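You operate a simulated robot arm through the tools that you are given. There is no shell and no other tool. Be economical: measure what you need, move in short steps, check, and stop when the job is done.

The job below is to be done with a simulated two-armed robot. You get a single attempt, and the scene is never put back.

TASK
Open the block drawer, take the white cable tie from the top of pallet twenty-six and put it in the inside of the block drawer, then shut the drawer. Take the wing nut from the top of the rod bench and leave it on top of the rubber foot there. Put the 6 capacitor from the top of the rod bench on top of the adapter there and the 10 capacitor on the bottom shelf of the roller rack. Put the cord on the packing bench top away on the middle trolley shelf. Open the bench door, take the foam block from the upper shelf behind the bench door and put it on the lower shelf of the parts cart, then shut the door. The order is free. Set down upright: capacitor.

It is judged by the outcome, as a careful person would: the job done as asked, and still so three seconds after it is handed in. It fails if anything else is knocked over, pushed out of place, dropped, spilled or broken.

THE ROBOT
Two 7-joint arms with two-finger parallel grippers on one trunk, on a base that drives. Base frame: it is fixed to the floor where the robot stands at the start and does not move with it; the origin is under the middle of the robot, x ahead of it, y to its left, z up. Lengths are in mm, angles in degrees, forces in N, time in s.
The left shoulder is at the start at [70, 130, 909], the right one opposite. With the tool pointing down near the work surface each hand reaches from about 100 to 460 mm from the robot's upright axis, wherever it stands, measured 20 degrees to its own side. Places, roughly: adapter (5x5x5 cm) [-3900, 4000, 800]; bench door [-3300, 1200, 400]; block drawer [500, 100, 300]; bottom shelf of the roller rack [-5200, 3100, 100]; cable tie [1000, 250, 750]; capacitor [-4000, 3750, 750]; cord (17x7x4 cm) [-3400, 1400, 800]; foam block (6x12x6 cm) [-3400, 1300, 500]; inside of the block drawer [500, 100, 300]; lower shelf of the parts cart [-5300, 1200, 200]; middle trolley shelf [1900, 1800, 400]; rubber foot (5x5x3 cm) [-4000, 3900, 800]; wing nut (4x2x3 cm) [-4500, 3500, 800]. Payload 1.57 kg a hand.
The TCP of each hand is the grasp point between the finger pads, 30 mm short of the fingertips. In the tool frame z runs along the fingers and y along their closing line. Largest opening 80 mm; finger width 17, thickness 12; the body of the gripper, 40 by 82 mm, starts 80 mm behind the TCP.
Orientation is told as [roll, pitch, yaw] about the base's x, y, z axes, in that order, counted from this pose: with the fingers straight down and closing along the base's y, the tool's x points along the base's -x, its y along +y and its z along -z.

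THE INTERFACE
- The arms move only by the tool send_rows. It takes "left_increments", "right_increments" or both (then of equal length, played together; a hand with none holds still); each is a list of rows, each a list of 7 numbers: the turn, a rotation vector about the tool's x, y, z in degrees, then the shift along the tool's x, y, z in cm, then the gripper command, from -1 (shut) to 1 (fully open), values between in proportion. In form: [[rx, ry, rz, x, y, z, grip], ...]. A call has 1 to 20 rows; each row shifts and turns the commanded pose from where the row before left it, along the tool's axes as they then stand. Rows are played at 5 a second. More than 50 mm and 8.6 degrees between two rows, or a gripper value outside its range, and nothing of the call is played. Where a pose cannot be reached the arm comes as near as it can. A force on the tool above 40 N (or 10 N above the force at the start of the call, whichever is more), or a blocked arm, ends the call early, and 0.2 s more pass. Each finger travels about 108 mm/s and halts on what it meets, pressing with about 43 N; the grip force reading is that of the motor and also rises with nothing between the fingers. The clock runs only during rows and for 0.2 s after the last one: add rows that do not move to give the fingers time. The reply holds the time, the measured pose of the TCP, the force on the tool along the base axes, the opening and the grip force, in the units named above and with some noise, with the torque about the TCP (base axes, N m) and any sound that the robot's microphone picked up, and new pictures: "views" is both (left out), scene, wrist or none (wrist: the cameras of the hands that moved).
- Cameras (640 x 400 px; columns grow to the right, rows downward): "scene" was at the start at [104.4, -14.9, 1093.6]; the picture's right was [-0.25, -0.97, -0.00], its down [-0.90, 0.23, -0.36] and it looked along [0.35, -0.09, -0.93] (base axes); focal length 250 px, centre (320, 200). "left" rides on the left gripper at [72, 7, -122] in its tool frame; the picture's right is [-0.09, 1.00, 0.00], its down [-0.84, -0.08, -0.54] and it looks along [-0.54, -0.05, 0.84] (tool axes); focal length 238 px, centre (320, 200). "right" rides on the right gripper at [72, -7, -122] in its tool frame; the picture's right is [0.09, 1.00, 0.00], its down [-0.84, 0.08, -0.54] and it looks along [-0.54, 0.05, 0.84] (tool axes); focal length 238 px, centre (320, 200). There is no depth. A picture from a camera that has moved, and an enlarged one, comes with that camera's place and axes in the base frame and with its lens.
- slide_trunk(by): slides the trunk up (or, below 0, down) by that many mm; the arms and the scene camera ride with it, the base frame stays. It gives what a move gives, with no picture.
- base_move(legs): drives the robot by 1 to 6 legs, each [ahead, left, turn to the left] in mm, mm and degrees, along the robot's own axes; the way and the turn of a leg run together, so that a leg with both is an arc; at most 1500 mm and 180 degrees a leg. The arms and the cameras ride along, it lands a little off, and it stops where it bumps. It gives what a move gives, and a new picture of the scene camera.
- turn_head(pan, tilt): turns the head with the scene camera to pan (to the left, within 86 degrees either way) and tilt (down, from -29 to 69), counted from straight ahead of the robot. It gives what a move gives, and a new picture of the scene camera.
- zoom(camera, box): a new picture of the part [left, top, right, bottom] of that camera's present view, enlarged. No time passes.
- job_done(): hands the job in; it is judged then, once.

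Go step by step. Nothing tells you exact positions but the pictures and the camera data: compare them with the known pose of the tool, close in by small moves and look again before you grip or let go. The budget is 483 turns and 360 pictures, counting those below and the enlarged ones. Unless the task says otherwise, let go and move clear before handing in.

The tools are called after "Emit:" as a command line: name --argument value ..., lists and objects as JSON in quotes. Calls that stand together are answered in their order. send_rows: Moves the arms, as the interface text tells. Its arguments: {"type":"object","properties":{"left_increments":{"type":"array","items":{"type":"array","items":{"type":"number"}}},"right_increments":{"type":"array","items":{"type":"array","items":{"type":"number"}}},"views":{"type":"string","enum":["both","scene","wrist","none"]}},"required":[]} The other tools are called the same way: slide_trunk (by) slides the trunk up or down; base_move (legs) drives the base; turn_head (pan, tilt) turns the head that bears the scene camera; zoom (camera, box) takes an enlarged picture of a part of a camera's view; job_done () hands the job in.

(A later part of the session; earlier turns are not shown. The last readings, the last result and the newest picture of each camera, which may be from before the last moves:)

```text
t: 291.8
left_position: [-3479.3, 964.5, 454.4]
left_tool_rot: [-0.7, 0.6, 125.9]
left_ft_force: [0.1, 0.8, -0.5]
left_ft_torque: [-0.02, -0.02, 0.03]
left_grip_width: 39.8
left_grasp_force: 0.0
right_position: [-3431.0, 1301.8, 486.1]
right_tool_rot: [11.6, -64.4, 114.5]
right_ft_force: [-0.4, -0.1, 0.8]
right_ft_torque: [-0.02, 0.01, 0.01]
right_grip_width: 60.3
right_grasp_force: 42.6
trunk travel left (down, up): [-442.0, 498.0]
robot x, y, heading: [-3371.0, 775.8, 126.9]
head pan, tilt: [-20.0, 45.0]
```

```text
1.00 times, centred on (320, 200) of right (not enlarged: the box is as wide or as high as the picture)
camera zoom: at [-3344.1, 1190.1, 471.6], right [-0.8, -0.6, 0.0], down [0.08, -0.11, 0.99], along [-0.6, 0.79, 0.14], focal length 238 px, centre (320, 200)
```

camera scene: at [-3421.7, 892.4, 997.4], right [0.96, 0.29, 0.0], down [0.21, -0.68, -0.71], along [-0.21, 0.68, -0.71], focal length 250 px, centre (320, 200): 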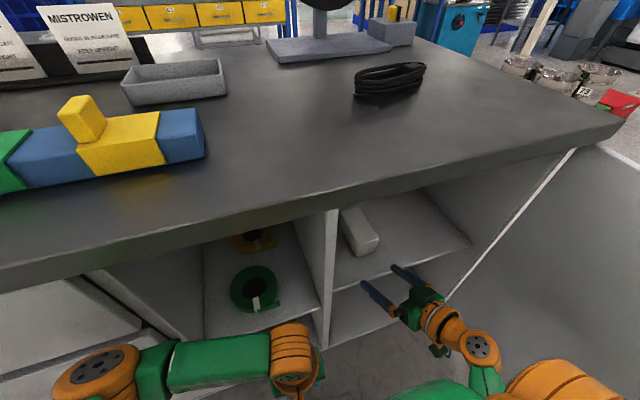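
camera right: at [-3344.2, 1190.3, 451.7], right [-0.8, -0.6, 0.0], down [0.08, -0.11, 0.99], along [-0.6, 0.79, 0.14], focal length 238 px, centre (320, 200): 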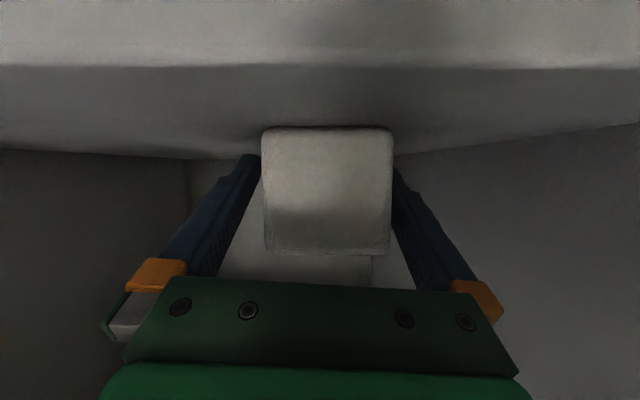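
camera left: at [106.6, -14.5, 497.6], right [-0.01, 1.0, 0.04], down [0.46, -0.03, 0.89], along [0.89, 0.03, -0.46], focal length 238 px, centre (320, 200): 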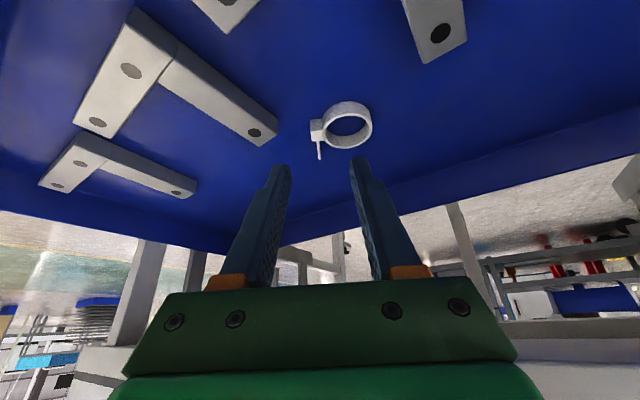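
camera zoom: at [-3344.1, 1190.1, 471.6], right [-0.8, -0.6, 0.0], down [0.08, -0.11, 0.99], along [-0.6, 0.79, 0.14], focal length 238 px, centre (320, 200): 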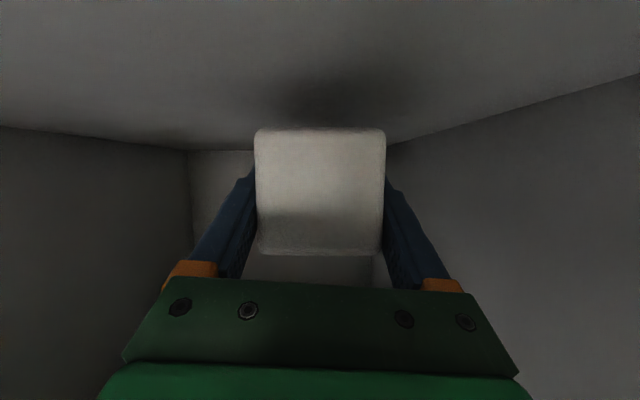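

The foam is held. I back out, retract the arm, and drive along the aisle toward the parts cart.

Emit:
base_move --legs '[[-340, 0, 0]]'

Emit:
send_rows --right_increments '[[0, 0, 0, 1.4, 0, -3.2, -1], [0, 0, 0, 1.4, 0, -3.2, -1], [0, 0, 0, 1.4, 0, -3.2, -1], [0, 0, 0, 1.4, 0, -3.2, -1], [0, 0, 0, 0, 0, 0, -1]]' --views "none"

Emit:
slide_trunk --by 150

Emit:
base_move --legs '[[0, 1000, 0], [0, 700, 0]]'

Emit:
turn_head --pan -5 --tilt 30

```text
t: 294.1
left_position: [-3275.4, 693.8, 454.0]
left_tool_rot: [-0.7, 0.7, 125.9]
left_ft_force: [0.1, 1.0, 0.0]
left_ft_torque: [-0.01, -0.02, -0.02]
left_grip_width: 40.1
left_grasp_force: 0.0
right_position: [-3226.5, 1030.3, 487.4]
right_tool_rot: [11.5, -64.4, 114.4]
right_ft_force: [-0.2, 0.5, -0.5]
right_ft_torque: [0.0, -0.03, 0.05]
right_grip_width: 60.3
right_grasp_force: 43.1
trunk travel left (down, up): [-442.0, 498.0]
robot x, y, heading: [-3164.7, 506.0, 127.2]
head pan, tilt: [-20.0, 45.0]
camera scene: at [-3217.8, 621.4, 1017.5], right [0.96, 0.29, 0.0], down [0.21, -0.68, -0.71], along [-0.21, 0.68, -0.71], focal length 250 px, centre (320, 200)
```

scene: 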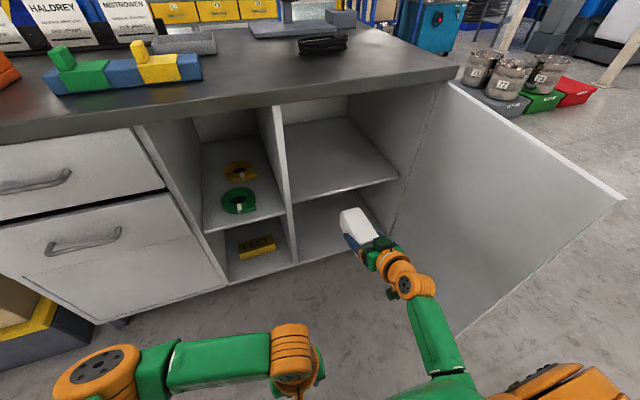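

```text
t: 295.2
left_position: [-3275.4, 692.7, 454.4]
left_tool_rot: [-0.8, 0.6, 125.9]
left_ft_force: [-0.5, -1.3, -0.3]
left_ft_torque: [0.01, 0.0, -0.01]
left_grip_width: 40.1
left_grasp_force: 0.1
right_position: [-3144.9, 915.8, 490.6]
right_tool_rot: [11.7, -64.4, 114.5]
right_ft_force: [-0.3, -0.1, -0.4]
right_ft_torque: [0.02, -0.01, 0.04]
right_grip_width: 60.0
right_grasp_force: 42.8
trunk travel left (down, up): [-442.0, 498.0]
robot x, y, heading: [-3163.1, 506.5, 127.1]
head pan, tilt: [-20.0, 45.0]
```

```text
t: 297.0
left_position: [-3275.4, 694.1, 604.9]
left_tool_rot: [-0.7, 0.6, 125.8]
left_ft_force: [0.9, -0.3, 0.1]
left_ft_torque: [-0.02, -0.02, 0.02]
left_grip_width: 40.0
left_grasp_force: 0.0
right_position: [-3145.5, 915.8, 641.1]
right_tool_rot: [11.6, -64.5, 114.5]
right_ft_force: [-0.6, 0.9, -0.6]
right_ft_torque: [-0.02, -0.04, -0.04]
right_grip_width: 59.9
right_grasp_force: 43.0
trunk travel left (down, up): [-592.0, 348.0]
robot x, y, heading: [-3164.3, 506.6, 127.1]
head pan, tilt: [-20.0, 45.0]
```

```text
t: 305.6
left_position: [-4633.5, -324.4, 605.3]
left_tool_rot: [-0.6, 0.6, 126.0]
left_ft_force: [0.3, 0.2, -0.3]
left_ft_torque: [-0.03, 0.02, -0.02]
left_grip_width: 40.0
left_grasp_force: 0.0
right_position: [-4503.8, -99.9, 640.9]
right_tool_rot: [11.5, -64.5, 114.7]
right_ft_force: [0.2, -0.6, -0.4]
right_ft_torque: [-0.01, 0.0, 0.01]
right_grip_width: 59.1
right_grasp_force: 43.5
trunk travel left (down, up): [-592.0, 348.0]
robot x, y, heading: [-4521.5, -514.1, 127.0]
head pan, tilt: [-20.0, 45.0]
camera scene: at [-4576.3, -396.1, 1167.4], right [0.96, 0.29, 0.0], down [0.21, -0.68, -0.71], along [-0.21, 0.68, -0.71], focal length 250 px, centre (320, 200)
```

scene: 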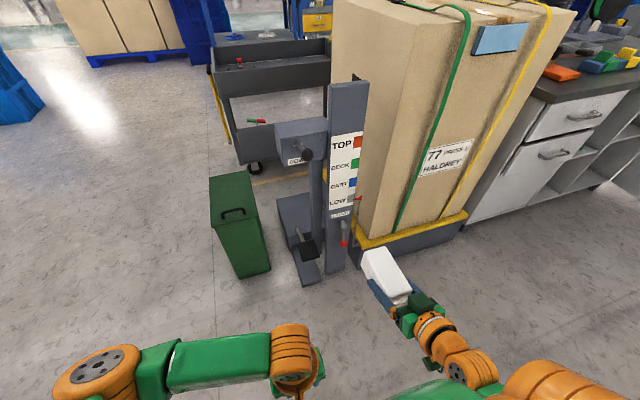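

```text
t: 306.4
left_position: [-4634.0, -323.2, 604.7]
left_tool_rot: [-0.7, 0.6, 125.9]
left_ft_force: [0.0, 0.5, -0.7]
left_ft_torque: [-0.01, -0.02, 0.01]
left_grip_width: 39.8
left_grasp_force: 0.1
right_position: [-4504.1, -102.0, 639.7]
right_tool_rot: [11.5, -64.4, 114.6]
right_ft_force: [-0.1, 0.0, -0.4]
right_ft_torque: [0.0, 0.0, 0.02]
right_grip_width: 59.0
right_grasp_force: 43.3
trunk travel left (down, up): [-592.0, 348.0]
robot x, y, heading: [-4523.0, -512.6, 127.3]
head pan, tilt: [-5.0, 30.0]
camera scene: at [-4600.2, -397.0, 1190.0], right [0.85, 0.53, 0.0], down [0.27, -0.42, -0.87], along [-0.46, 0.73, -0.5], focal length 250 px, centre (320, 200)
```

scene: 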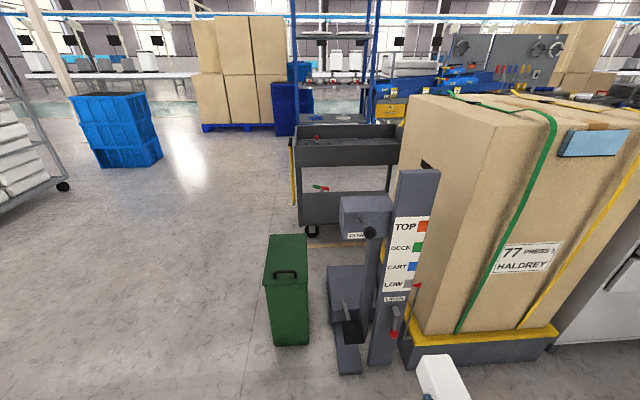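

The foam is still held. The parts cart stands behind the green bin and the lift. I go around the bin's left side to the cart's front.

Emit:
base_move --legs '[[0, 480, 0], [1100, 0, 0]]'

Emit:
turn_head --pan -25 --tilt 40

```text
t: 314.5
left_position: [-5692.5, 256.1, 604.2]
left_tool_rot: [-0.7, 0.6, 127.1]
left_ft_force: [0.3, 0.0, -0.4]
left_ft_torque: [-0.01, -0.02, 0.02]
left_grip_width: 40.0
left_grasp_force: 0.0
right_position: [-5566.9, 482.8, 641.7]
right_tool_rot: [11.6, -64.4, 115.6]
right_ft_force: [-0.2, 0.7, -0.3]
right_ft_torque: [-0.01, 0.02, -0.04]
right_grip_width: 59.1
right_grasp_force: 42.6
trunk travel left (down, up): [-592.0, 348.0]
robot x, y, heading: [-5575.7, 70.0, 128.1]
head pan, tilt: [-5.0, 30.0]
camera scene: at [-5656.8, 185.1, 1190.0], right [0.84, 0.55, 0.0], down [0.27, -0.42, -0.87], along [-0.47, 0.72, -0.5], focal length 250 px, centre (320, 200)
```

scene: 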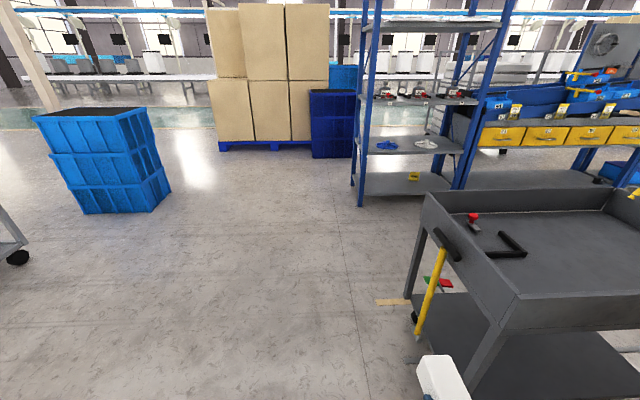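

```text
t: 315.3
left_position: [-5690.4, 257.1, 605.4]
left_tool_rot: [-0.7, 0.6, 127.1]
left_ft_force: [0.6, 0.2, 0.3]
left_ft_torque: [-0.03, -0.02, 0.0]
left_grip_width: 40.2
left_grasp_force: 0.1
right_position: [-5565.6, 483.4, 640.6]
right_tool_rot: [11.6, -64.4, 115.7]
right_ft_force: [-0.4, -0.3, 0.1]
right_ft_torque: [-0.05, -0.01, 0.0]
right_grip_width: 59.1
right_grasp_force: 43.6
trunk travel left (down, up): [-592.0, 348.0]
robot x, y, heading: [-5574.6, 71.1, 128.0]
head pan, tilt: [-25.0, 40.0]
camera scene: at [-5626.8, 192.1, 1174.7], right [0.97, 0.23, 0.0], down [0.15, -0.63, -0.77], along [-0.18, 0.75, -0.64], focal length 250 px, centre (320, 200)
```

scene: 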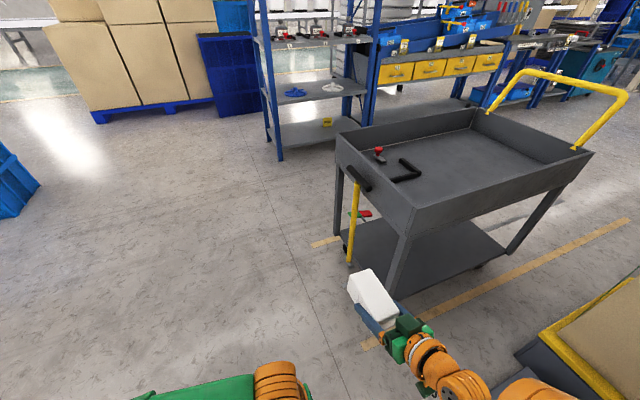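

The cart's lower shelf is a flat slab (front edge at lateral ≈ −3892, z ≈ 200) with ample clearance below the top tray. I lower the trunk and move in front of its left half.

Emit:
slide_trunk --by -350

Emit:
base_move --legs '[[0, 0, -1], [0, -400, 0], [70, 0, 0]]'

Emit:
zoom --camera "right" --box '[0, 0, 640, 400]'

```text
t: 318.7
left_position: [-5691.6, 257.4, 254.8]
left_tool_rot: [-0.7, 0.6, 127.1]
left_ft_force: [0.5, -0.2, 0.1]
left_ft_torque: [0.0, -0.01, -0.01]
left_grip_width: 39.7
left_grasp_force: 0.1
right_position: [-5565.1, 482.6, 291.6]
right_tool_rot: [11.6, -64.5, 115.6]
right_ft_force: [-0.1, -0.5, -0.6]
right_ft_torque: [0.0, 0.0, 0.02]
right_grip_width: 58.7
right_grasp_force: 42.8
trunk travel left (down, up): [-242.0, 698.0]
robot x, y, heading: [-5575.3, 74.3, 128.3]
head pan, tilt: [-25.0, 40.0]
```

```text
t: 320.2
left_position: [-5641.9, 295.5, 253.4]
left_tool_rot: [-1.5, 0.7, 125.7]
left_ft_force: [0.5, -0.6, -0.1]
left_ft_torque: [-0.01, 0.01, -0.01]
left_grip_width: 39.8
left_grasp_force: 0.0
right_position: [-5513.9, 514.1, 290.2]
right_tool_rot: [13.6, -64.1, 111.7]
right_ft_force: [-0.3, 0.3, -0.1]
right_ft_torque: [-0.03, -0.01, 0.0]
right_grip_width: 59.1
right_grasp_force: 43.1
trunk travel left (down, up): [-242.0, 698.0]
robot x, y, heading: [-5529.9, 105.0, 126.9]
head pan, tilt: [-25.0, 40.0]
stopped in leg 2: the robot was blocked; the commanded pose is now the measured one
camera scene: at [-5584.6, 226.5, 824.6], right [0.98, 0.21, 0.01], down [0.14, -0.63, -0.77], along [-0.15, 0.75, -0.64], focal length 250 px, centre (320, 200)
```

scene: 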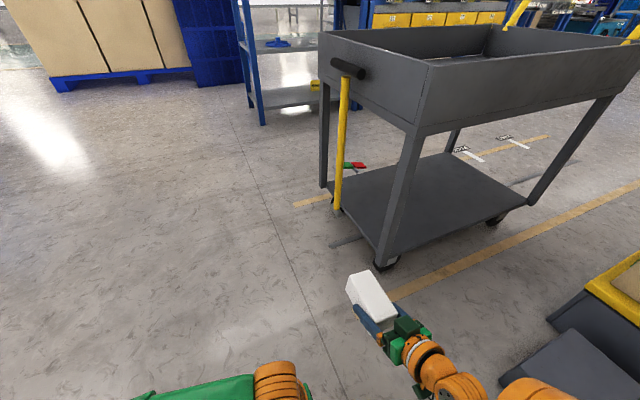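

```text
1.00 times, centred on (320, 200) of right (not enlarged: the box is as wide or as high as the picture)
camera zoom: at [-5430.8, 401.0, 275.5], right [-0.81, -0.59, 0.02], down [0.09, -0.1, 0.99], along [-0.58, 0.8, 0.13], focal length 238 px, centre (320, 200)
```

zoom: 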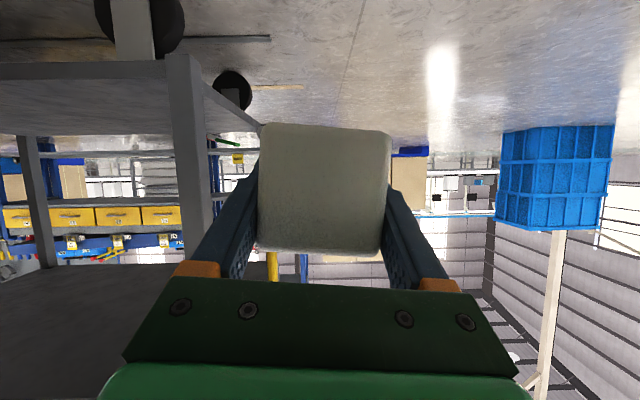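

Something on the right blocked me; I look right before moving further.

Emit:
turn_head --pan -80 --tilt 50

```text
t: 321.5
left_position: [-5640.8, 295.8, 254.9]
left_tool_rot: [-1.6, 0.7, 125.8]
left_ft_force: [0.8, 0.1, -0.2]
left_ft_torque: [-0.02, 0.01, -0.02]
left_grip_width: 40.1
left_grasp_force: 0.1
right_position: [-5513.0, 514.5, 291.8]
right_tool_rot: [12.9, -64.2, 112.3]
right_ft_force: [0.4, -0.1, -0.3]
right_ft_torque: [0.0, 0.01, 0.01]
right_grip_width: 59.0
right_grasp_force: 42.9
trunk travel left (down, up): [-242.0, 698.0]
robot x, y, heading: [-5527.6, 105.2, 126.7]
head pan, tilt: [-80.0, 50.0]
camera scene: at [-5515.0, 198.1, 811.4], right [0.73, -0.68, 0.01], down [-0.52, -0.55, -0.65], along [0.45, 0.47, -0.76], focal length 250 px, centre (320, 200)
```

scene: 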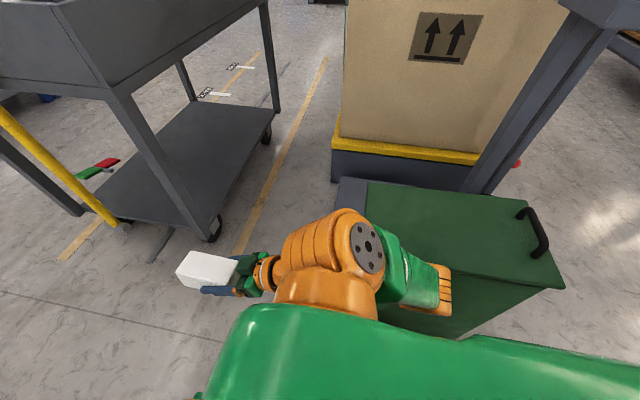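

The elbow touched the green bin's lid; I move straight away from it. The gap there is too tight, so I'll approach the cart from its left end (heading 37°), between its corner leg and the yellow pole.

Emit:
base_move --legs '[[0, 260, 0]]'

Emit:
slide_trunk --by 100

Emit:
base_move --legs '[[0, 0, -90], [0, 780, 0]]'

Emit:
turn_head --pan -15 --tilt 45

```text
t: 323.3
left_position: [-5844.0, 141.7, 255.4]
left_tool_rot: [-0.9, 0.6, 126.0]
left_ft_force: [0.8, -0.6, -0.1]
left_ft_torque: [-0.02, 0.0, -0.01]
left_grip_width: 40.2
left_grasp_force: 0.1
right_position: [-5717.6, 361.5, 288.8]
right_tool_rot: [14.4, -64.1, 111.2]
right_ft_force: [0.0, -0.2, -0.1]
right_ft_torque: [0.02, -0.02, -0.01]
right_grip_width: 58.9
right_grasp_force: 43.5
trunk travel left (down, up): [-242.0, 698.0]
robot x, y, heading: [-5732.8, -46.2, 127.1]
head pan, tilt: [-80.0, 50.0]
camera scene: at [-5710.5, 48.8, 810.5], right [0.73, -0.68, 0.0], down [-0.52, -0.56, -0.64], along [0.44, 0.47, -0.77], focal length 250 px, centre (320, 200)
```

scene: 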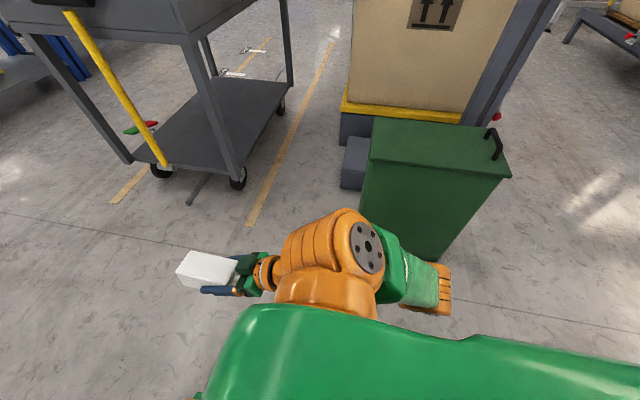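

```text
t: 324.6
left_position: [-5845.3, 141.7, 354.0]
left_tool_rot: [-0.9, 0.7, 126.0]
left_ft_force: [-0.1, -0.4, -0.3]
left_ft_torque: [-0.02, -0.03, 0.02]
left_grip_width: 40.2
left_grasp_force: 0.1
right_position: [-5717.6, 362.5, 388.8]
right_tool_rot: [14.5, -64.1, 111.2]
right_ft_force: [0.7, -0.1, -0.1]
right_ft_torque: [0.02, 0.01, 0.0]
right_grip_width: 58.6
right_grasp_force: 42.6
trunk travel left (down, up): [-342.0, 598.0]
robot x, y, heading: [-5730.3, -46.0, 127.2]
head pan, tilt: [-80.0, 50.0]
```

```text
t: 332.7
left_position: [-6027.2, 690.3, 353.0]
left_tool_rot: [-0.8, 0.6, 36.8]
left_ft_force: [-0.4, 0.4, 0.0]
left_ft_torque: [-0.05, -0.02, 0.01]
left_grip_width: 39.9
left_grasp_force: 0.0
right_position: [-5805.7, 566.4, 389.1]
right_tool_rot: [14.4, -64.0, 22.1]
right_ft_force: [-0.2, 0.8, -0.9]
right_ft_torque: [0.04, -0.04, -0.02]
right_grip_width: 59.2
right_grasp_force: 42.8
trunk travel left (down, up): [-342.0, 598.0]
robot x, y, heading: [-6215.2, 577.3, 38.0]
head pan, tilt: [-80.0, 50.0]
camera scene: at [-6117.4, 554.4, 910.5], right [-0.67, -0.74, 0.0], down [-0.57, 0.51, -0.64], along [0.48, -0.43, -0.77], focal length 250 px, centre (320, 200)
```

scene: 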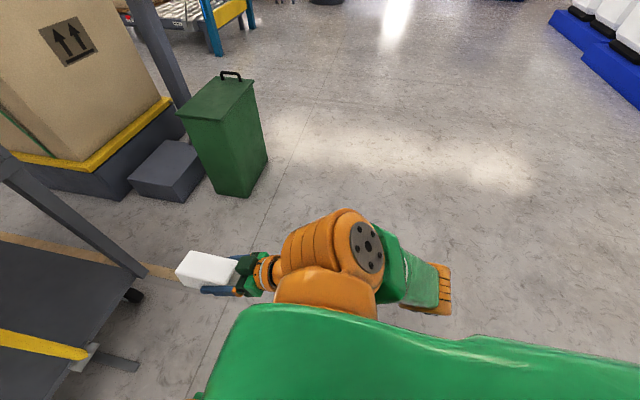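

```text
t: 334.0
left_position: [-6027.4, 690.7, 354.9]
left_tool_rot: [-0.8, 0.6, 36.8]
left_ft_force: [0.4, 0.6, 0.2]
left_ft_torque: [0.0, -0.03, -0.04]
left_grip_width: 39.9
left_grasp_force: 0.1
right_position: [-5805.4, 567.1, 388.1]
right_tool_rot: [14.5, -64.1, 22.1]
right_ft_force: [-0.6, 0.2, -1.0]
right_ft_torque: [0.01, 0.0, -0.01]
right_grip_width: 58.7
right_grasp_force: 42.8
trunk travel left (down, up): [-342.0, 598.0]
robot x, y, heading: [-6212.6, 575.7, 38.2]
head pan, tilt: [-15.0, 45.0]
camera scene: at [-6099.7, 637.6, 917.4], right [0.39, -0.92, 0.0], down [-0.65, -0.28, -0.71], along [0.65, 0.28, -0.71], focal length 250 px, centre (320, 200)
```

scene: 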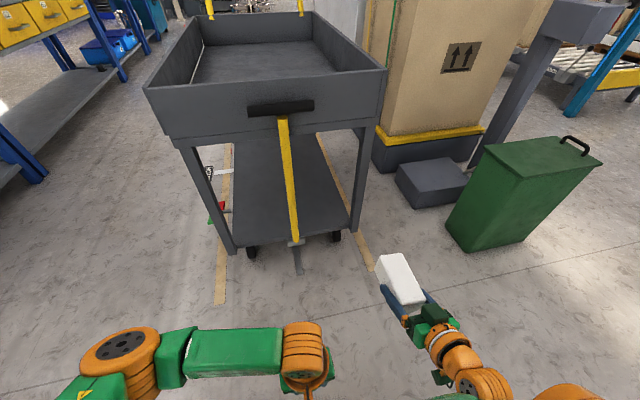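

Emit:
zoom --camera "scene" --box '[150, 120, 470, 320]'

Emit:
zoom --camera "right" --box '[0, 0, 640, 400]'

```text
2.00 times, centred on (310, 220) of scene
camera zoom: at [-6099.7, 637.6, 917.4], right [0.39, -0.92, 0.0], down [-0.65, -0.28, -0.71], along [0.65, 0.28, -0.71], focal length 499 px, centre (340, 160)
```

zoom: 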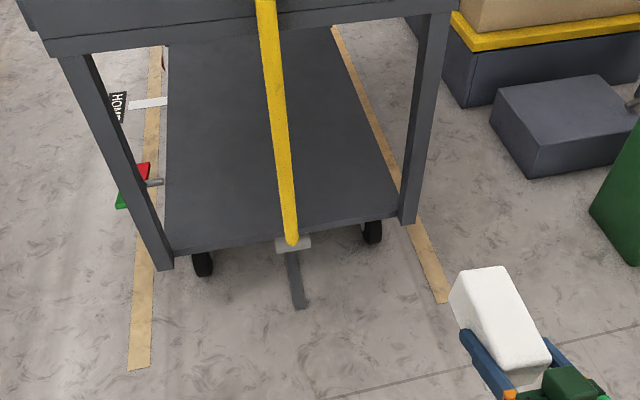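

```text
1.00 times, centred on (320, 200) of right (not enlarged: the box is as wide or as high as the picture)
camera zoom: at [-5917.1, 481.6, 373.6], right [-0.61, 0.79, 0.03], down [-0.09, -0.1, 0.99], along [0.79, 0.6, 0.14], focal length 238 px, centre (320, 200)
```

zoom: 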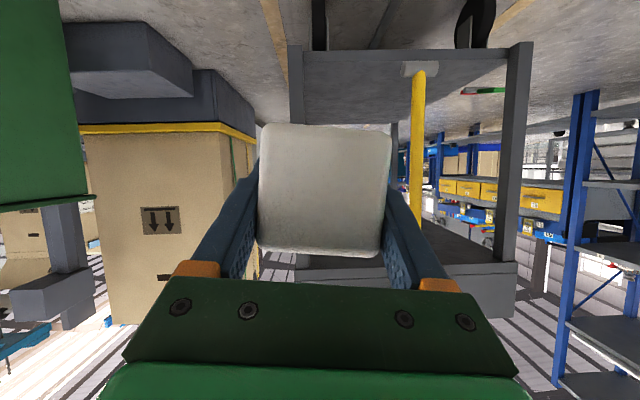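

The bin is untouched. Shelf height triangulates to about 150; I'll enter between the right leg and the pole. I align, lower and extend the arm.

Emit:
base_move --legs '[[0, 0, -5.8], [0, 150, 0]]'

Emit:
slide_trunk --by -130

Emit:
send_rows --right_increments '[[0, 0, 0, -1.05, 0, 2.28, -1], [0, 0, 0, -1.05, 0, 2.28, -1], [0, 0, 0, -1.05, 0, 2.28, -1], [0, 0, 0, -1.05, 0, 2.28, -1], [0, 0, 0, -1.05, 0, 2.28, -1], [0, 0, 0, 0, 0, 0, -1]]'

```text
t: 335.9
left_position: [-6096.7, 795.5, 354.0]
left_tool_rot: [-0.9, 0.6, 31.2]
left_ft_force: [-0.6, -1.4, -0.3]
left_ft_torque: [0.03, 0.0, 0.02]
left_grip_width: 40.1
left_grasp_force: 0.1
right_position: [-5887.5, 651.5, 387.9]
right_tool_rot: [14.6, -64.1, 16.5]
right_ft_force: [0.8, -0.3, -0.8]
right_ft_torque: [0.01, -0.04, 0.01]
right_grip_width: 58.9
right_grasp_force: 42.7
trunk travel left (down, up): [-342.0, 598.0]
robot x, y, heading: [-6294.2, 699.7, 32.4]
head pan, tilt: [-15.0, 45.0]
camera scene: at [-6173.5, 751.3, 917.4], right [0.3, -0.95, 0.0], down [-0.68, -0.21, -0.71], along [0.68, 0.21, -0.71], focal length 250 px, centre (320, 200)
```

scene: 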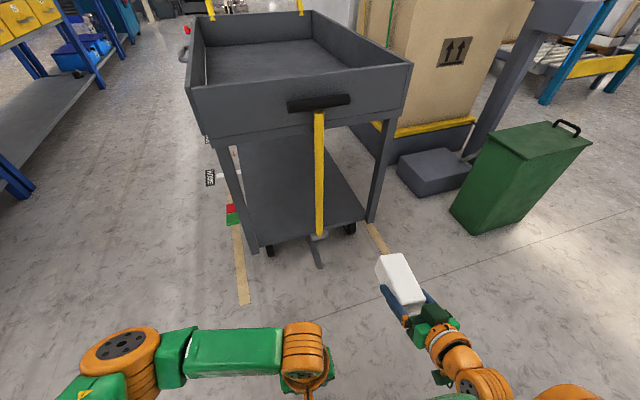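

```text
t: 337.4
left_position: [-6094.7, 795.5, 230.3]
left_tool_rot: [-1.0, 0.4, 31.2]
left_ft_force: [-2.1, 1.7, 12.7]
left_ft_torque: [0.25, 0.37, 0.1]
left_grip_width: 42.5
left_grasp_force: 1.7
right_position: [-5887.8, 650.3, 260.3]
right_tool_rot: [14.5, -64.1, 16.3]
right_ft_force: [0.6, 0.5, 0.6]
right_ft_torque: [-0.01, -0.03, -0.04]
right_grip_width: 59.0
right_grasp_force: 43.2
trunk travel left (down, up): [-215.0, 725.0]
robot x, y, heading: [-6295.2, 700.6, 32.0]
head pan, tilt: [-15.0, 45.0]
stopped: the force on the tool passed its limit at 61 N (the readings are from after the stop); the commanded pose is now the measured one
```

```text
t: 338.8
left_position: [-6095.9, 796.1, 230.7]
left_tool_rot: [-0.9, 0.5, 31.3]
left_ft_force: [-2.2, 1.0, 19.2]
left_ft_torque: [0.37, 0.47, -0.09]
left_grip_width: 42.6
left_grasp_force: 1.2
right_position: [-5777.0, 713.0, 262.6]
right_tool_rot: [14.4, -64.2, 16.5]
right_ft_force: [-0.3, -0.2, 0.7]
right_ft_torque: [-0.02, -0.01, 0.0]
right_grip_width: 59.0
right_grasp_force: 43.6
trunk travel left (down, up): [-215.0, 725.0]
robot x, y, heading: [-6294.7, 701.1, 32.4]
head pan, tilt: [-15.0, 45.0]
camera scene: at [-6174.4, 750.6, 790.9], right [0.3, -0.95, 0.0], down [-0.67, -0.21, -0.71], along [0.68, 0.21, -0.71], focal length 250 px, centre (320, 200)
camera right: at [-5895.8, 639.7, 247.6], right [-0.53, 0.85, 0.03], down [-0.1, -0.09, 0.99], along [0.84, 0.52, 0.14], focal length 238 px, centre (320, 200)
```

scene: 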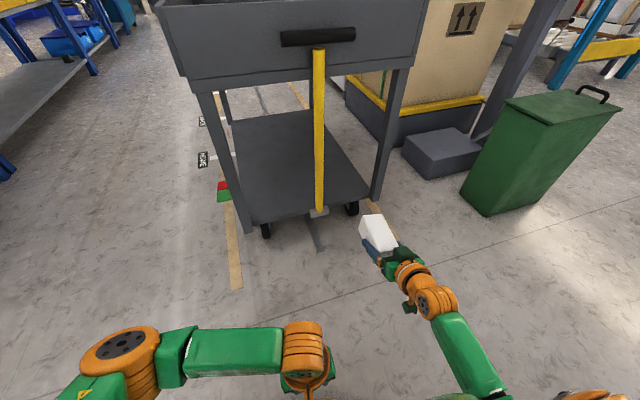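
right: 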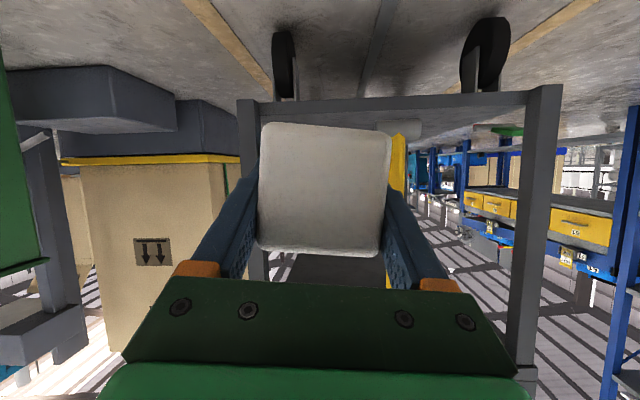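

The left fingers touched the robot's own base, so I lift the left hand, then continue.

Emit:
send_rows --left_increments '[[0, 0, 0, 0, 0, -3, 0], [0, 0, 0, 0, 0, -4, 0], [0, 0, 0, 0, 0, -4, 0], [0, 0, 0, 0, 0, -4, 0], [0, 0, 0, 0, 0, 0, 0]]' --views "none"

Emit:
base_move --legs '[[120, 0, 0]]'

Emit:
zoom --camera "right" --box '[0, 0, 640, 400]'

```text
t: 339.9
left_position: [-6095.4, 799.4, 381.6]
left_tool_rot: [-0.9, 0.4, 31.3]
left_ft_force: [-0.5, -0.1, -0.6]
left_ft_torque: [0.06, 0.01, 0.01]
left_grip_width: 39.9
left_grasp_force: 0.1
right_position: [-5776.7, 712.9, 263.2]
right_tool_rot: [14.5, -64.0, 16.4]
right_ft_force: [-0.3, 0.0, -0.3]
right_ft_torque: [-0.03, 0.0, -0.01]
right_grip_width: 59.0
right_grasp_force: 43.2
trunk travel left (down, up): [-215.0, 725.0]
robot x, y, heading: [-6294.6, 698.7, 32.1]
head pan, tilt: [-15.0, 45.0]
```

```text
t: 341.2
left_position: [-5993.4, 862.6, 380.4]
left_tool_rot: [-1.0, 0.6, 31.2]
left_ft_force: [-0.4, -1.3, 0.1]
left_ft_torque: [-0.01, -0.02, 0.0]
left_grip_width: 40.0
left_grasp_force: 0.1
right_position: [-5675.6, 778.2, 261.8]
right_tool_rot: [14.5, -64.1, 16.5]
right_ft_force: [1.1, 0.1, 0.2]
right_ft_torque: [0.01, 0.02, -0.02]
right_grip_width: 58.9
right_grasp_force: 43.6
trunk travel left (down, up): [-215.0, 725.0]
robot x, y, heading: [-6190.8, 763.6, 32.3]
head pan, tilt: [-15.0, 45.0]
camera scene: at [-6071.7, 815.7, 790.6], right [0.3, -0.95, 0.0], down [-0.67, -0.21, -0.71], along [0.67, 0.21, -0.71], focal length 250 px, centre (320, 200)
```

scene: 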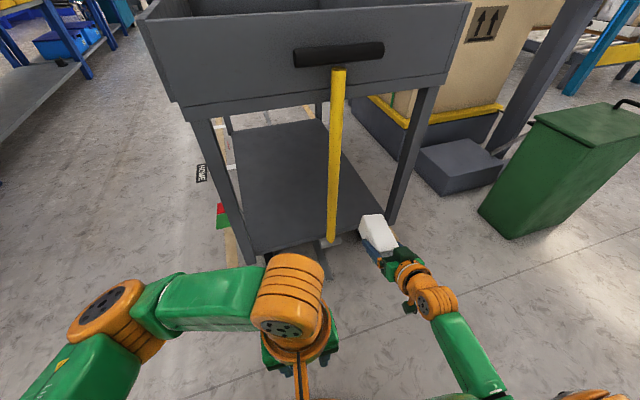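

```text
1.00 times, centred on (320, 200) of right (not enlarged: the box is as wide or as high as the picture)
camera zoom: at [-5794.2, 704.6, 246.9], right [-0.53, 0.85, 0.03], down [-0.1, -0.09, 0.99], along [0.84, 0.52, 0.14], focal length 238 px, centre (320, 200)
```

zoom: 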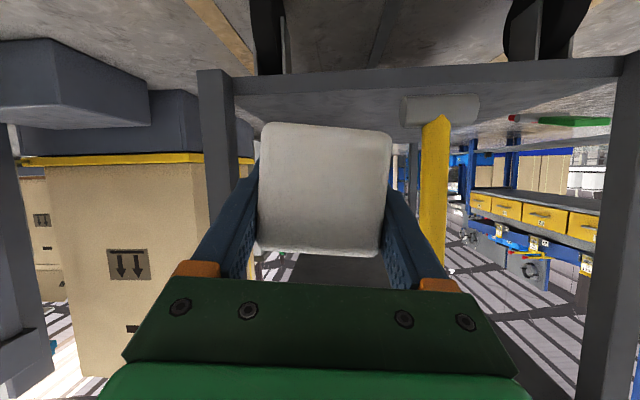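

Emit:
base_move --legs '[[205, 2, 0]]'

Emit:
zoom --camera "right" --box '[0, 0, 640, 400]'

```text
t: 342.8
left_position: [-5822.9, 973.9, 380.3]
left_tool_rot: [-0.9, 0.6, 31.3]
left_ft_force: [-0.1, 0.4, 0.0]
left_ft_torque: [0.01, 0.02, -0.01]
left_grip_width: 39.9
left_grasp_force: 0.0
right_position: [-5504.3, 889.8, 262.2]
right_tool_rot: [14.5, -64.1, 16.6]
right_ft_force: [-0.8, -1.3, -0.8]
right_ft_torque: [0.01, -0.02, 0.0]
right_grip_width: 59.0
right_grasp_force: 43.0
trunk travel left (down, up): [-215.0, 725.0]
robot x, y, heading: [-6024.0, 874.9, 32.4]
head pan, tilt: [-15.0, 45.0]
camera scene: at [-5901.0, 926.6, 790.6], right [0.3, -0.95, 0.0], down [-0.67, -0.21, -0.71], along [0.67, 0.21, -0.71], focal length 250 px, centre (320, 200)
```

scene: 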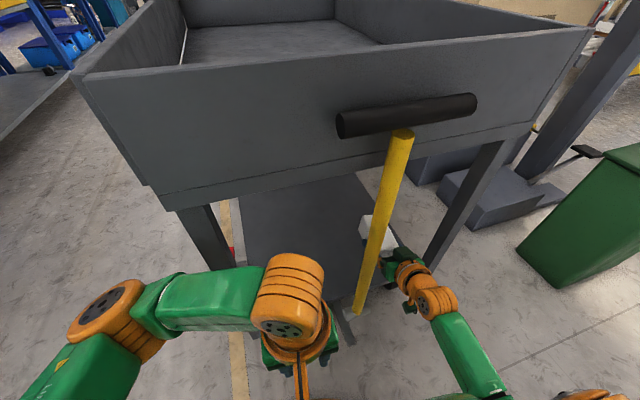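

```text
1.00 times, centred on (320, 200) of right (not enlarged: the box is as wide or as high as the picture)
camera zoom: at [-5623.5, 815.7, 246.8], right [-0.53, 0.85, 0.03], down [-0.1, -0.09, 0.99], along [0.84, 0.52, 0.14], focal length 238 px, centre (320, 200)
```

zoom: 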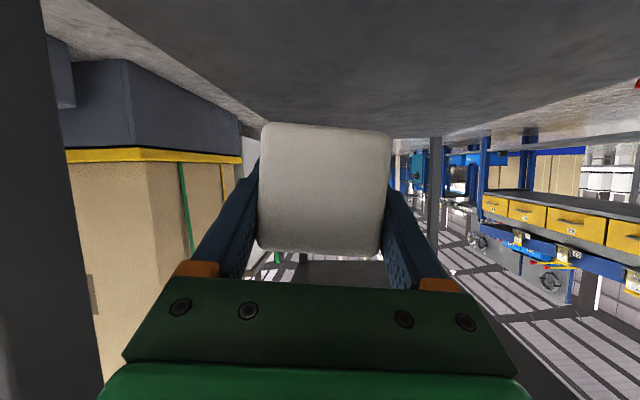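

Emit:
base_move --legs '[[25, 0, 0]]'

Emit:
slide_trunk --by -45

Emit:
zoom --camera "right" --box '[0, 0, 640, 400]'

```text
t: 343.6
left_position: [-5802.9, 987.6, 380.9]
left_tool_rot: [-1.0, 0.6, 31.3]
left_ft_force: [-1.0, 0.0, 0.2]
left_ft_torque: [0.0, 0.01, 0.0]
left_grip_width: 39.9
left_grasp_force: 0.0
right_position: [-5482.4, 902.4, 262.1]
right_tool_rot: [14.4, -64.0, 16.4]
right_ft_force: [0.2, 0.4, -0.1]
right_ft_torque: [0.0, 0.01, 0.01]
right_grip_width: 59.2
right_grasp_force: 42.9
trunk travel left (down, up): [-215.0, 725.0]
robot x, y, heading: [-6000.9, 893.2, 32.3]
head pan, tilt: [-15.0, 45.0]
camera scene: at [-5879.9, 940.0, 790.6], right [0.3, -0.95, 0.0], down [-0.67, -0.21, -0.71], along [0.67, 0.21, -0.71], focal length 250 px, centre (320, 200)
```

scene: 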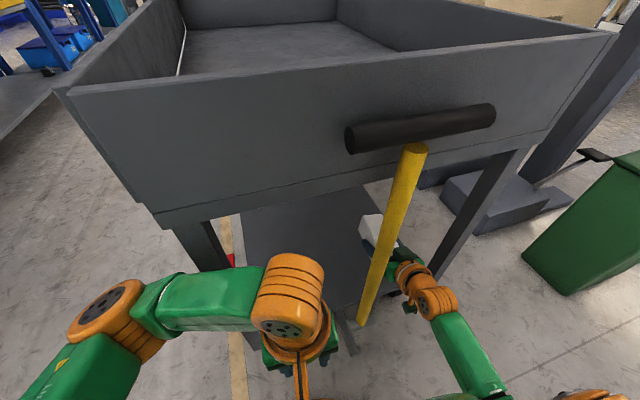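

```text
t: 344.5
left_position: [-5801.6, 988.0, 335.5]
left_tool_rot: [-0.9, 0.4, 31.3]
left_ft_force: [0.5, 1.0, 0.2]
left_ft_torque: [0.01, 0.01, -0.01]
left_grip_width: 40.0
left_grasp_force: 0.1
right_position: [-5483.5, 902.2, 217.1]
right_tool_rot: [14.5, -64.0, 16.5]
right_ft_force: [1.2, -0.6, -0.2]
right_ft_torque: [0.0, -0.01, 0.04]
right_grip_width: 59.1
right_grasp_force: 42.8
trunk travel left (down, up): [-170.0, 770.0]
robot x, y, heading: [-5998.8, 889.0, 32.4]
head pan, tilt: [-15.0, 45.0]
```

```text
1.00 times, centred on (320, 200) of right (not enlarged: the box is as wide or as high as the picture)
camera zoom: at [-5602.4, 829.0, 201.8], right [-0.53, 0.85, 0.03], down [-0.1, -0.09, 0.99], along [0.84, 0.52, 0.14], focal length 238 px, centre (320, 200)
```

zoom: 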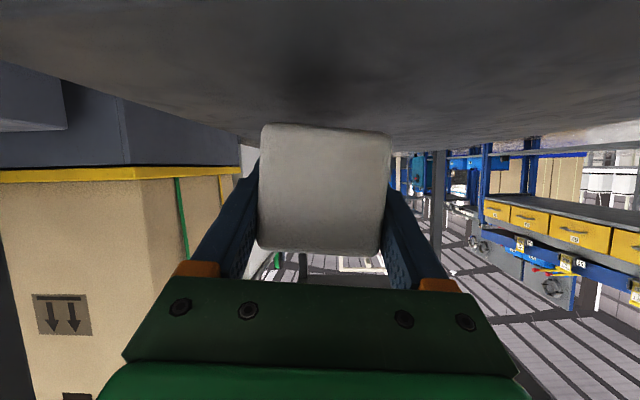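

Emit:
send_rows --right_increments '[[0, 0, 0, 0.36, 0, 0.16, -1], [0, 0, 0, 0.36, 0, 0.16, -1], [0, 0, 0, 0.36, 0, 0.16, -1], [0, 0, 0, 0.27, 0, 0.12, -1], [0, 0, 0, 0, 0, 0, -1]]' --views "wrist"

```text
t: 345.7
left_position: [-5801.9, 987.2, 335.7]
left_tool_rot: [-1.0, 0.5, 31.4]
left_ft_force: [-0.5, 0.3, -1.0]
left_ft_torque: [0.01, 0.01, 0.03]
left_grip_width: 40.2
left_grasp_force: 0.1
right_position: [-5485.3, 903.7, 200.8]
right_tool_rot: [14.5, -64.1, 16.5]
right_ft_force: [0.8, -0.2, -0.1]
right_ft_torque: [0.01, 0.05, 0.0]
right_grip_width: 59.2
right_grasp_force: 43.3
trunk travel left (down, up): [-170.0, 770.0]
robot x, y, heading: [-5998.2, 888.2, 32.4]
head pan, tilt: [-15.0, 45.0]
camera right: at [-5604.3, 830.0, 186.2], right [-0.53, 0.85, 0.03], down [-0.1, -0.09, 0.99], along [0.84, 0.52, 0.14], focal length 238 px, centre (320, 200)
```

right: 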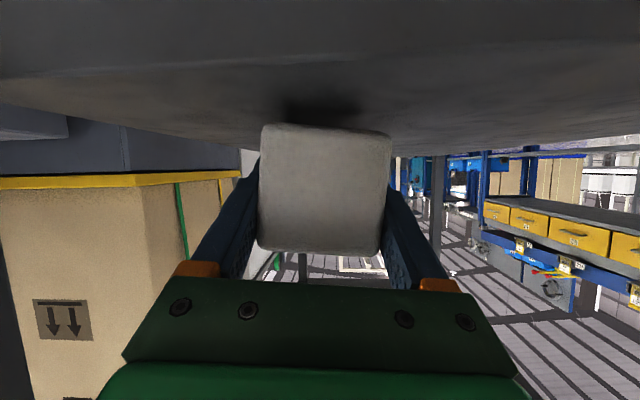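

Emit:
send_rows --right_increments '[[0, 0, 0, 0.27, 0, 0.12, -1], [0, 0, 0, 0.27, 0, 0.12, -1], [0, 0, 0, 0.27, 0, 0.12, -1], [0, 0, 0, 0, 0, 0, -1]]' --views "wrist"

```text
t: 346.7
left_position: [-5802.3, 987.4, 336.6]
left_tool_rot: [-1.0, 0.4, 31.4]
left_ft_force: [-0.3, 0.0, -0.3]
left_ft_torque: [0.01, 0.03, 0.0]
left_grip_width: 39.9
left_grasp_force: 0.1
right_position: [-5484.8, 903.9, 194.2]
right_tool_rot: [14.5, -64.4, 16.6]
right_ft_force: [1.6, -1.3, 10.5]
right_ft_torque: [-0.47, 0.07, 0.02]
right_grip_width: 58.7
right_grasp_force: 43.0
trunk travel left (down, up): [-170.0, 770.0]
robot x, y, heading: [-6000.4, 889.1, 32.2]
head pan, tilt: [-15.0, 45.0]
camera right: at [-5603.7, 830.7, 179.2], right [-0.53, 0.85, 0.02], down [-0.11, -0.09, 0.99], along [0.84, 0.52, 0.14], focal length 238 px, centre (320, 200)
```

right: 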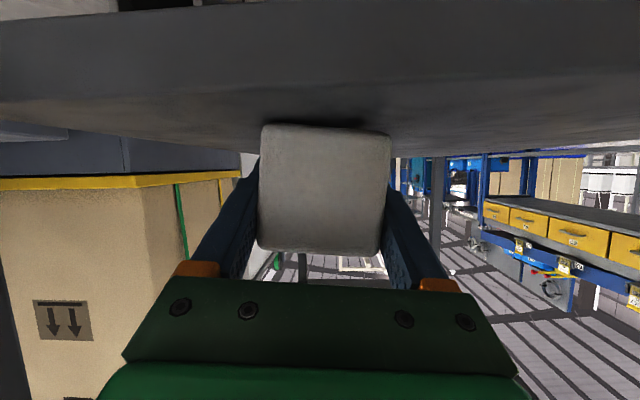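

Contact. I release and retreat straight back.

Emit:
send_rows --right_increments '[[0, 0, 0, 0.1, 0, 0.05, -1], [0, 0, 0, 0, 0, 0, 0.6], [0, 0, 0, 0, 0, 0, 1], [0, 0, 0, 0, 0, 0, 1]]' --views "wrist"

Emit:
base_move --legs '[[-330, 0, 0]]'

Emit:
zoom --camera "right" --box '[0, 0, 640, 400]'

```text
t: 347.7
left_position: [-5802.1, 989.0, 335.8]
left_tool_rot: [-1.0, 0.5, 31.3]
left_ft_force: [0.1, 0.5, -0.6]
left_ft_torque: [-0.03, 0.02, 0.0]
left_grip_width: 39.9
left_grasp_force: 0.1
right_position: [-5485.6, 904.1, 191.2]
right_tool_rot: [14.4, -64.1, 16.5]
right_ft_force: [-0.1, 0.5, 0.1]
right_ft_torque: [0.02, 0.03, -0.02]
right_grip_width: 80.1
right_grasp_force: 0.0
trunk travel left (down, up): [-170.0, 770.0]
robot x, y, heading: [-6000.5, 890.1, 32.3]
head pan, tilt: [-15.0, 45.0]
camera right: at [-5604.3, 830.7, 176.5], right [-0.53, 0.85, 0.03], down [-0.1, -0.09, 0.99], along [0.84, 0.52, 0.14], focal length 238 px, centre (320, 200)
```

right: 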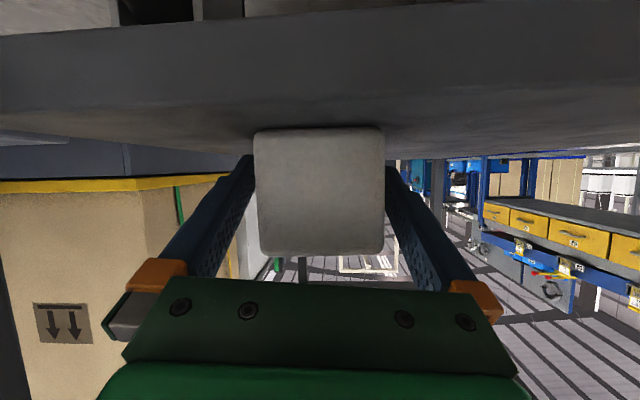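

```text
t: 349.9
left_position: [-6079.9, 810.5, 334.8]
left_tool_rot: [-1.0, 0.5, 31.8]
left_ft_force: [0.4, 0.0, -0.2]
left_ft_torque: [0.0, -0.01, -0.02]
left_grip_width: 39.9
left_grasp_force: 0.0
right_position: [-5762.5, 730.3, 191.8]
right_tool_rot: [14.5, -64.1, 17.1]
right_ft_force: [0.0, 0.6, -0.2]
right_ft_torque: [0.03, 0.02, 0.02]
right_grip_width: 79.8
right_grasp_force: 0.0
trunk travel left (down, up): [-170.0, 770.0]
robot x, y, heading: [-6276.8, 712.5, 32.9]
head pan, tilt: [-15.0, 45.0]
camera scene: at [-6157.3, 763.4, 745.6], right [0.31, -0.95, 0.0], down [-0.67, -0.22, -0.71], along [0.67, 0.22, -0.71], focal length 250 px, centre (320, 200)
```

scene: 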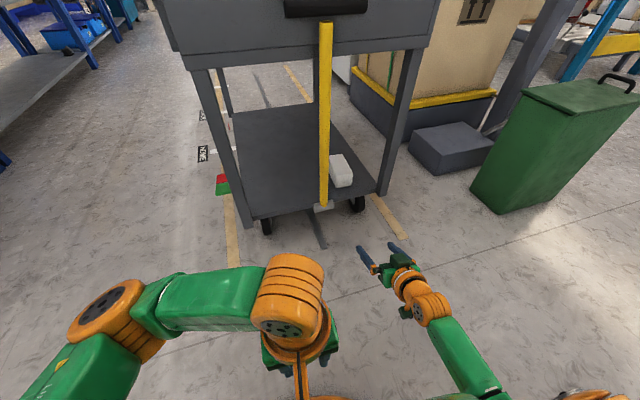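

```text
1.00 times, centred on (320, 200) of right (not enlarged: the box is as wide or as high as the picture)
camera zoom: at [-5880.5, 656.9, 176.5], right [-0.54, 0.84, 0.03], down [-0.1, -0.09, 0.99], along [0.84, 0.53, 0.14], focal length 238 px, centre (320, 200)
```

zoom: 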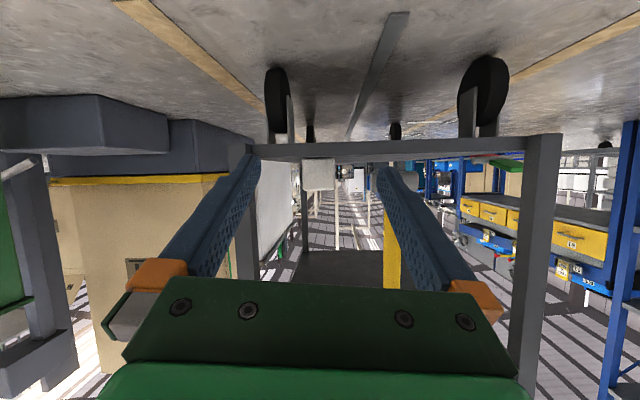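

The foam block rests on the cart's lower shelf. Now I bring the right arm to tool-down, raise the trunk and look toward the rod bench.

Emit:
send_rows --right_increments '[[0, 0, 0, 1.22, 0, -2.74, 0], [0, 0, 0, 1.22, 0, -2.74, 0], [0, 0, 0, 1.22, 0, -2.74, 0], [0, 0, 0, 1.22, 0, -2.74, 0], [0, 0, 0, 1.22, 0, -2.74, 0], [0, 8.2, 0, 0, 0, -1, 0], [0, 8.2, 0, 0, 0, -1, 0], [0, 8.2, 0, 0, 0, -1, 0], [0, 8.2, 0, 0, 0, -1, 0], [0, 8.2, 0, 0, 0, -1, 0], [0, 8.2, 0, 0, 0, -1, 0], [0, 8.2, 0, 0, 0, -1, 0], [0, 8.2, 0, 0, 0, -1, 0], [0, 0, 0, 0, 0, 0, 0]]' --views "none"

Emit:
slide_trunk --by 420

Emit:
base_move --legs '[[-100, 0, 0], [0, 300, 0]]'

Emit:
turn_head --pan 40 --tilt 12

```text
t: 352.9
left_position: [-6079.9, 811.1, 335.7]
left_tool_rot: [-0.9, 0.4, 31.8]
left_ft_force: [0.6, -0.6, 0.6]
left_ft_torque: [-0.03, 0.0, -0.01]
left_grip_width: 39.9
left_grasp_force: 0.1
right_position: [-5927.2, 626.5, 255.4]
right_tool_rot: [6.2, 1.0, 30.4]
right_ft_force: [0.3, -0.1, -0.1]
right_ft_torque: [-0.01, 0.0, -0.04]
right_grip_width: 39.8
right_grasp_force: 0.0
trunk travel left (down, up): [-170.0, 770.0]
robot x, y, heading: [-6277.5, 715.0, 33.1]
head pan, tilt: [-15.0, 45.0]
```

```text
refused: 420 is not a number from -400 to 400
```

```text
t: 355.6
left_position: [-6325.9, 1006.6, 335.9]
left_tool_rot: [-0.8, 0.5, 31.8]
left_ft_force: [0.0, -0.2, -0.3]
left_ft_torque: [0.01, 0.01, 0.03]
left_grip_width: 40.2
left_grasp_force: 0.2
right_position: [-6171.8, 822.8, 255.5]
right_tool_rot: [6.3, 0.9, 30.3]
right_ft_force: [0.8, -1.6, 0.3]
right_ft_torque: [0.02, 0.03, 0.01]
right_grip_width: 39.9
right_grasp_force: 0.0
trunk travel left (down, up): [-170.0, 770.0]
robot x, y, heading: [-6522.4, 906.5, 33.2]
head pan, tilt: [-15.0, 45.0]
camera scene: at [-6402.9, 958.1, 745.6], right [0.31, -0.95, 0.0], down [-0.67, -0.22, -0.71], along [0.67, 0.22, -0.71], focal length 250 px, centre (320, 200)
```

scene: 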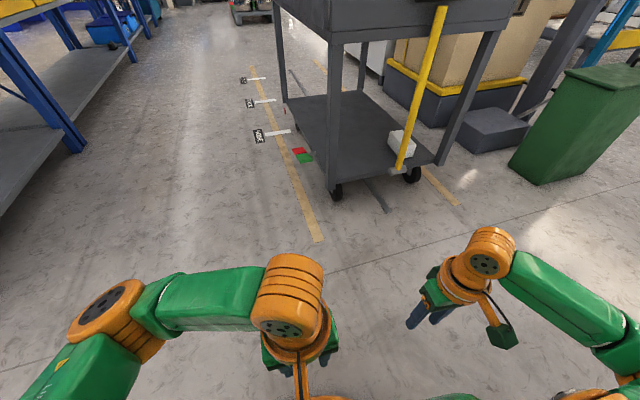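

```text
t: 356.9
left_position: [-6324.0, 1006.9, 336.5]
left_tool_rot: [-0.9, 0.5, 31.8]
left_ft_force: [0.5, -0.9, 0.5]
left_ft_torque: [0.0, -0.01, 0.02]
left_grip_width: 40.1
left_grasp_force: 0.0
right_position: [-6171.9, 821.2, 254.4]
right_tool_rot: [6.4, 0.8, 30.3]
right_ft_force: [-0.7, -0.4, -0.1]
right_ft_torque: [0.06, 0.0, 0.01]
right_grip_width: 40.1
right_grasp_force: 0.0
trunk travel left (down, up): [-170.0, 770.0]
robot x, y, heading: [-6524.1, 906.8, 32.9]
head pan, tilt: [40.0, 12.0]
camera scene: at [-6452.9, 1022.2, 797.3], right [0.96, -0.29, 0.0], down [-0.06, -0.2, -0.98], along [0.29, 0.94, -0.21], focal length 250 px, centre (320, 200)
```

scene: 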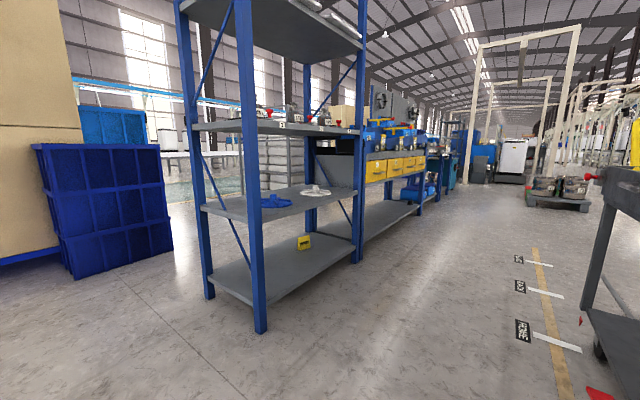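

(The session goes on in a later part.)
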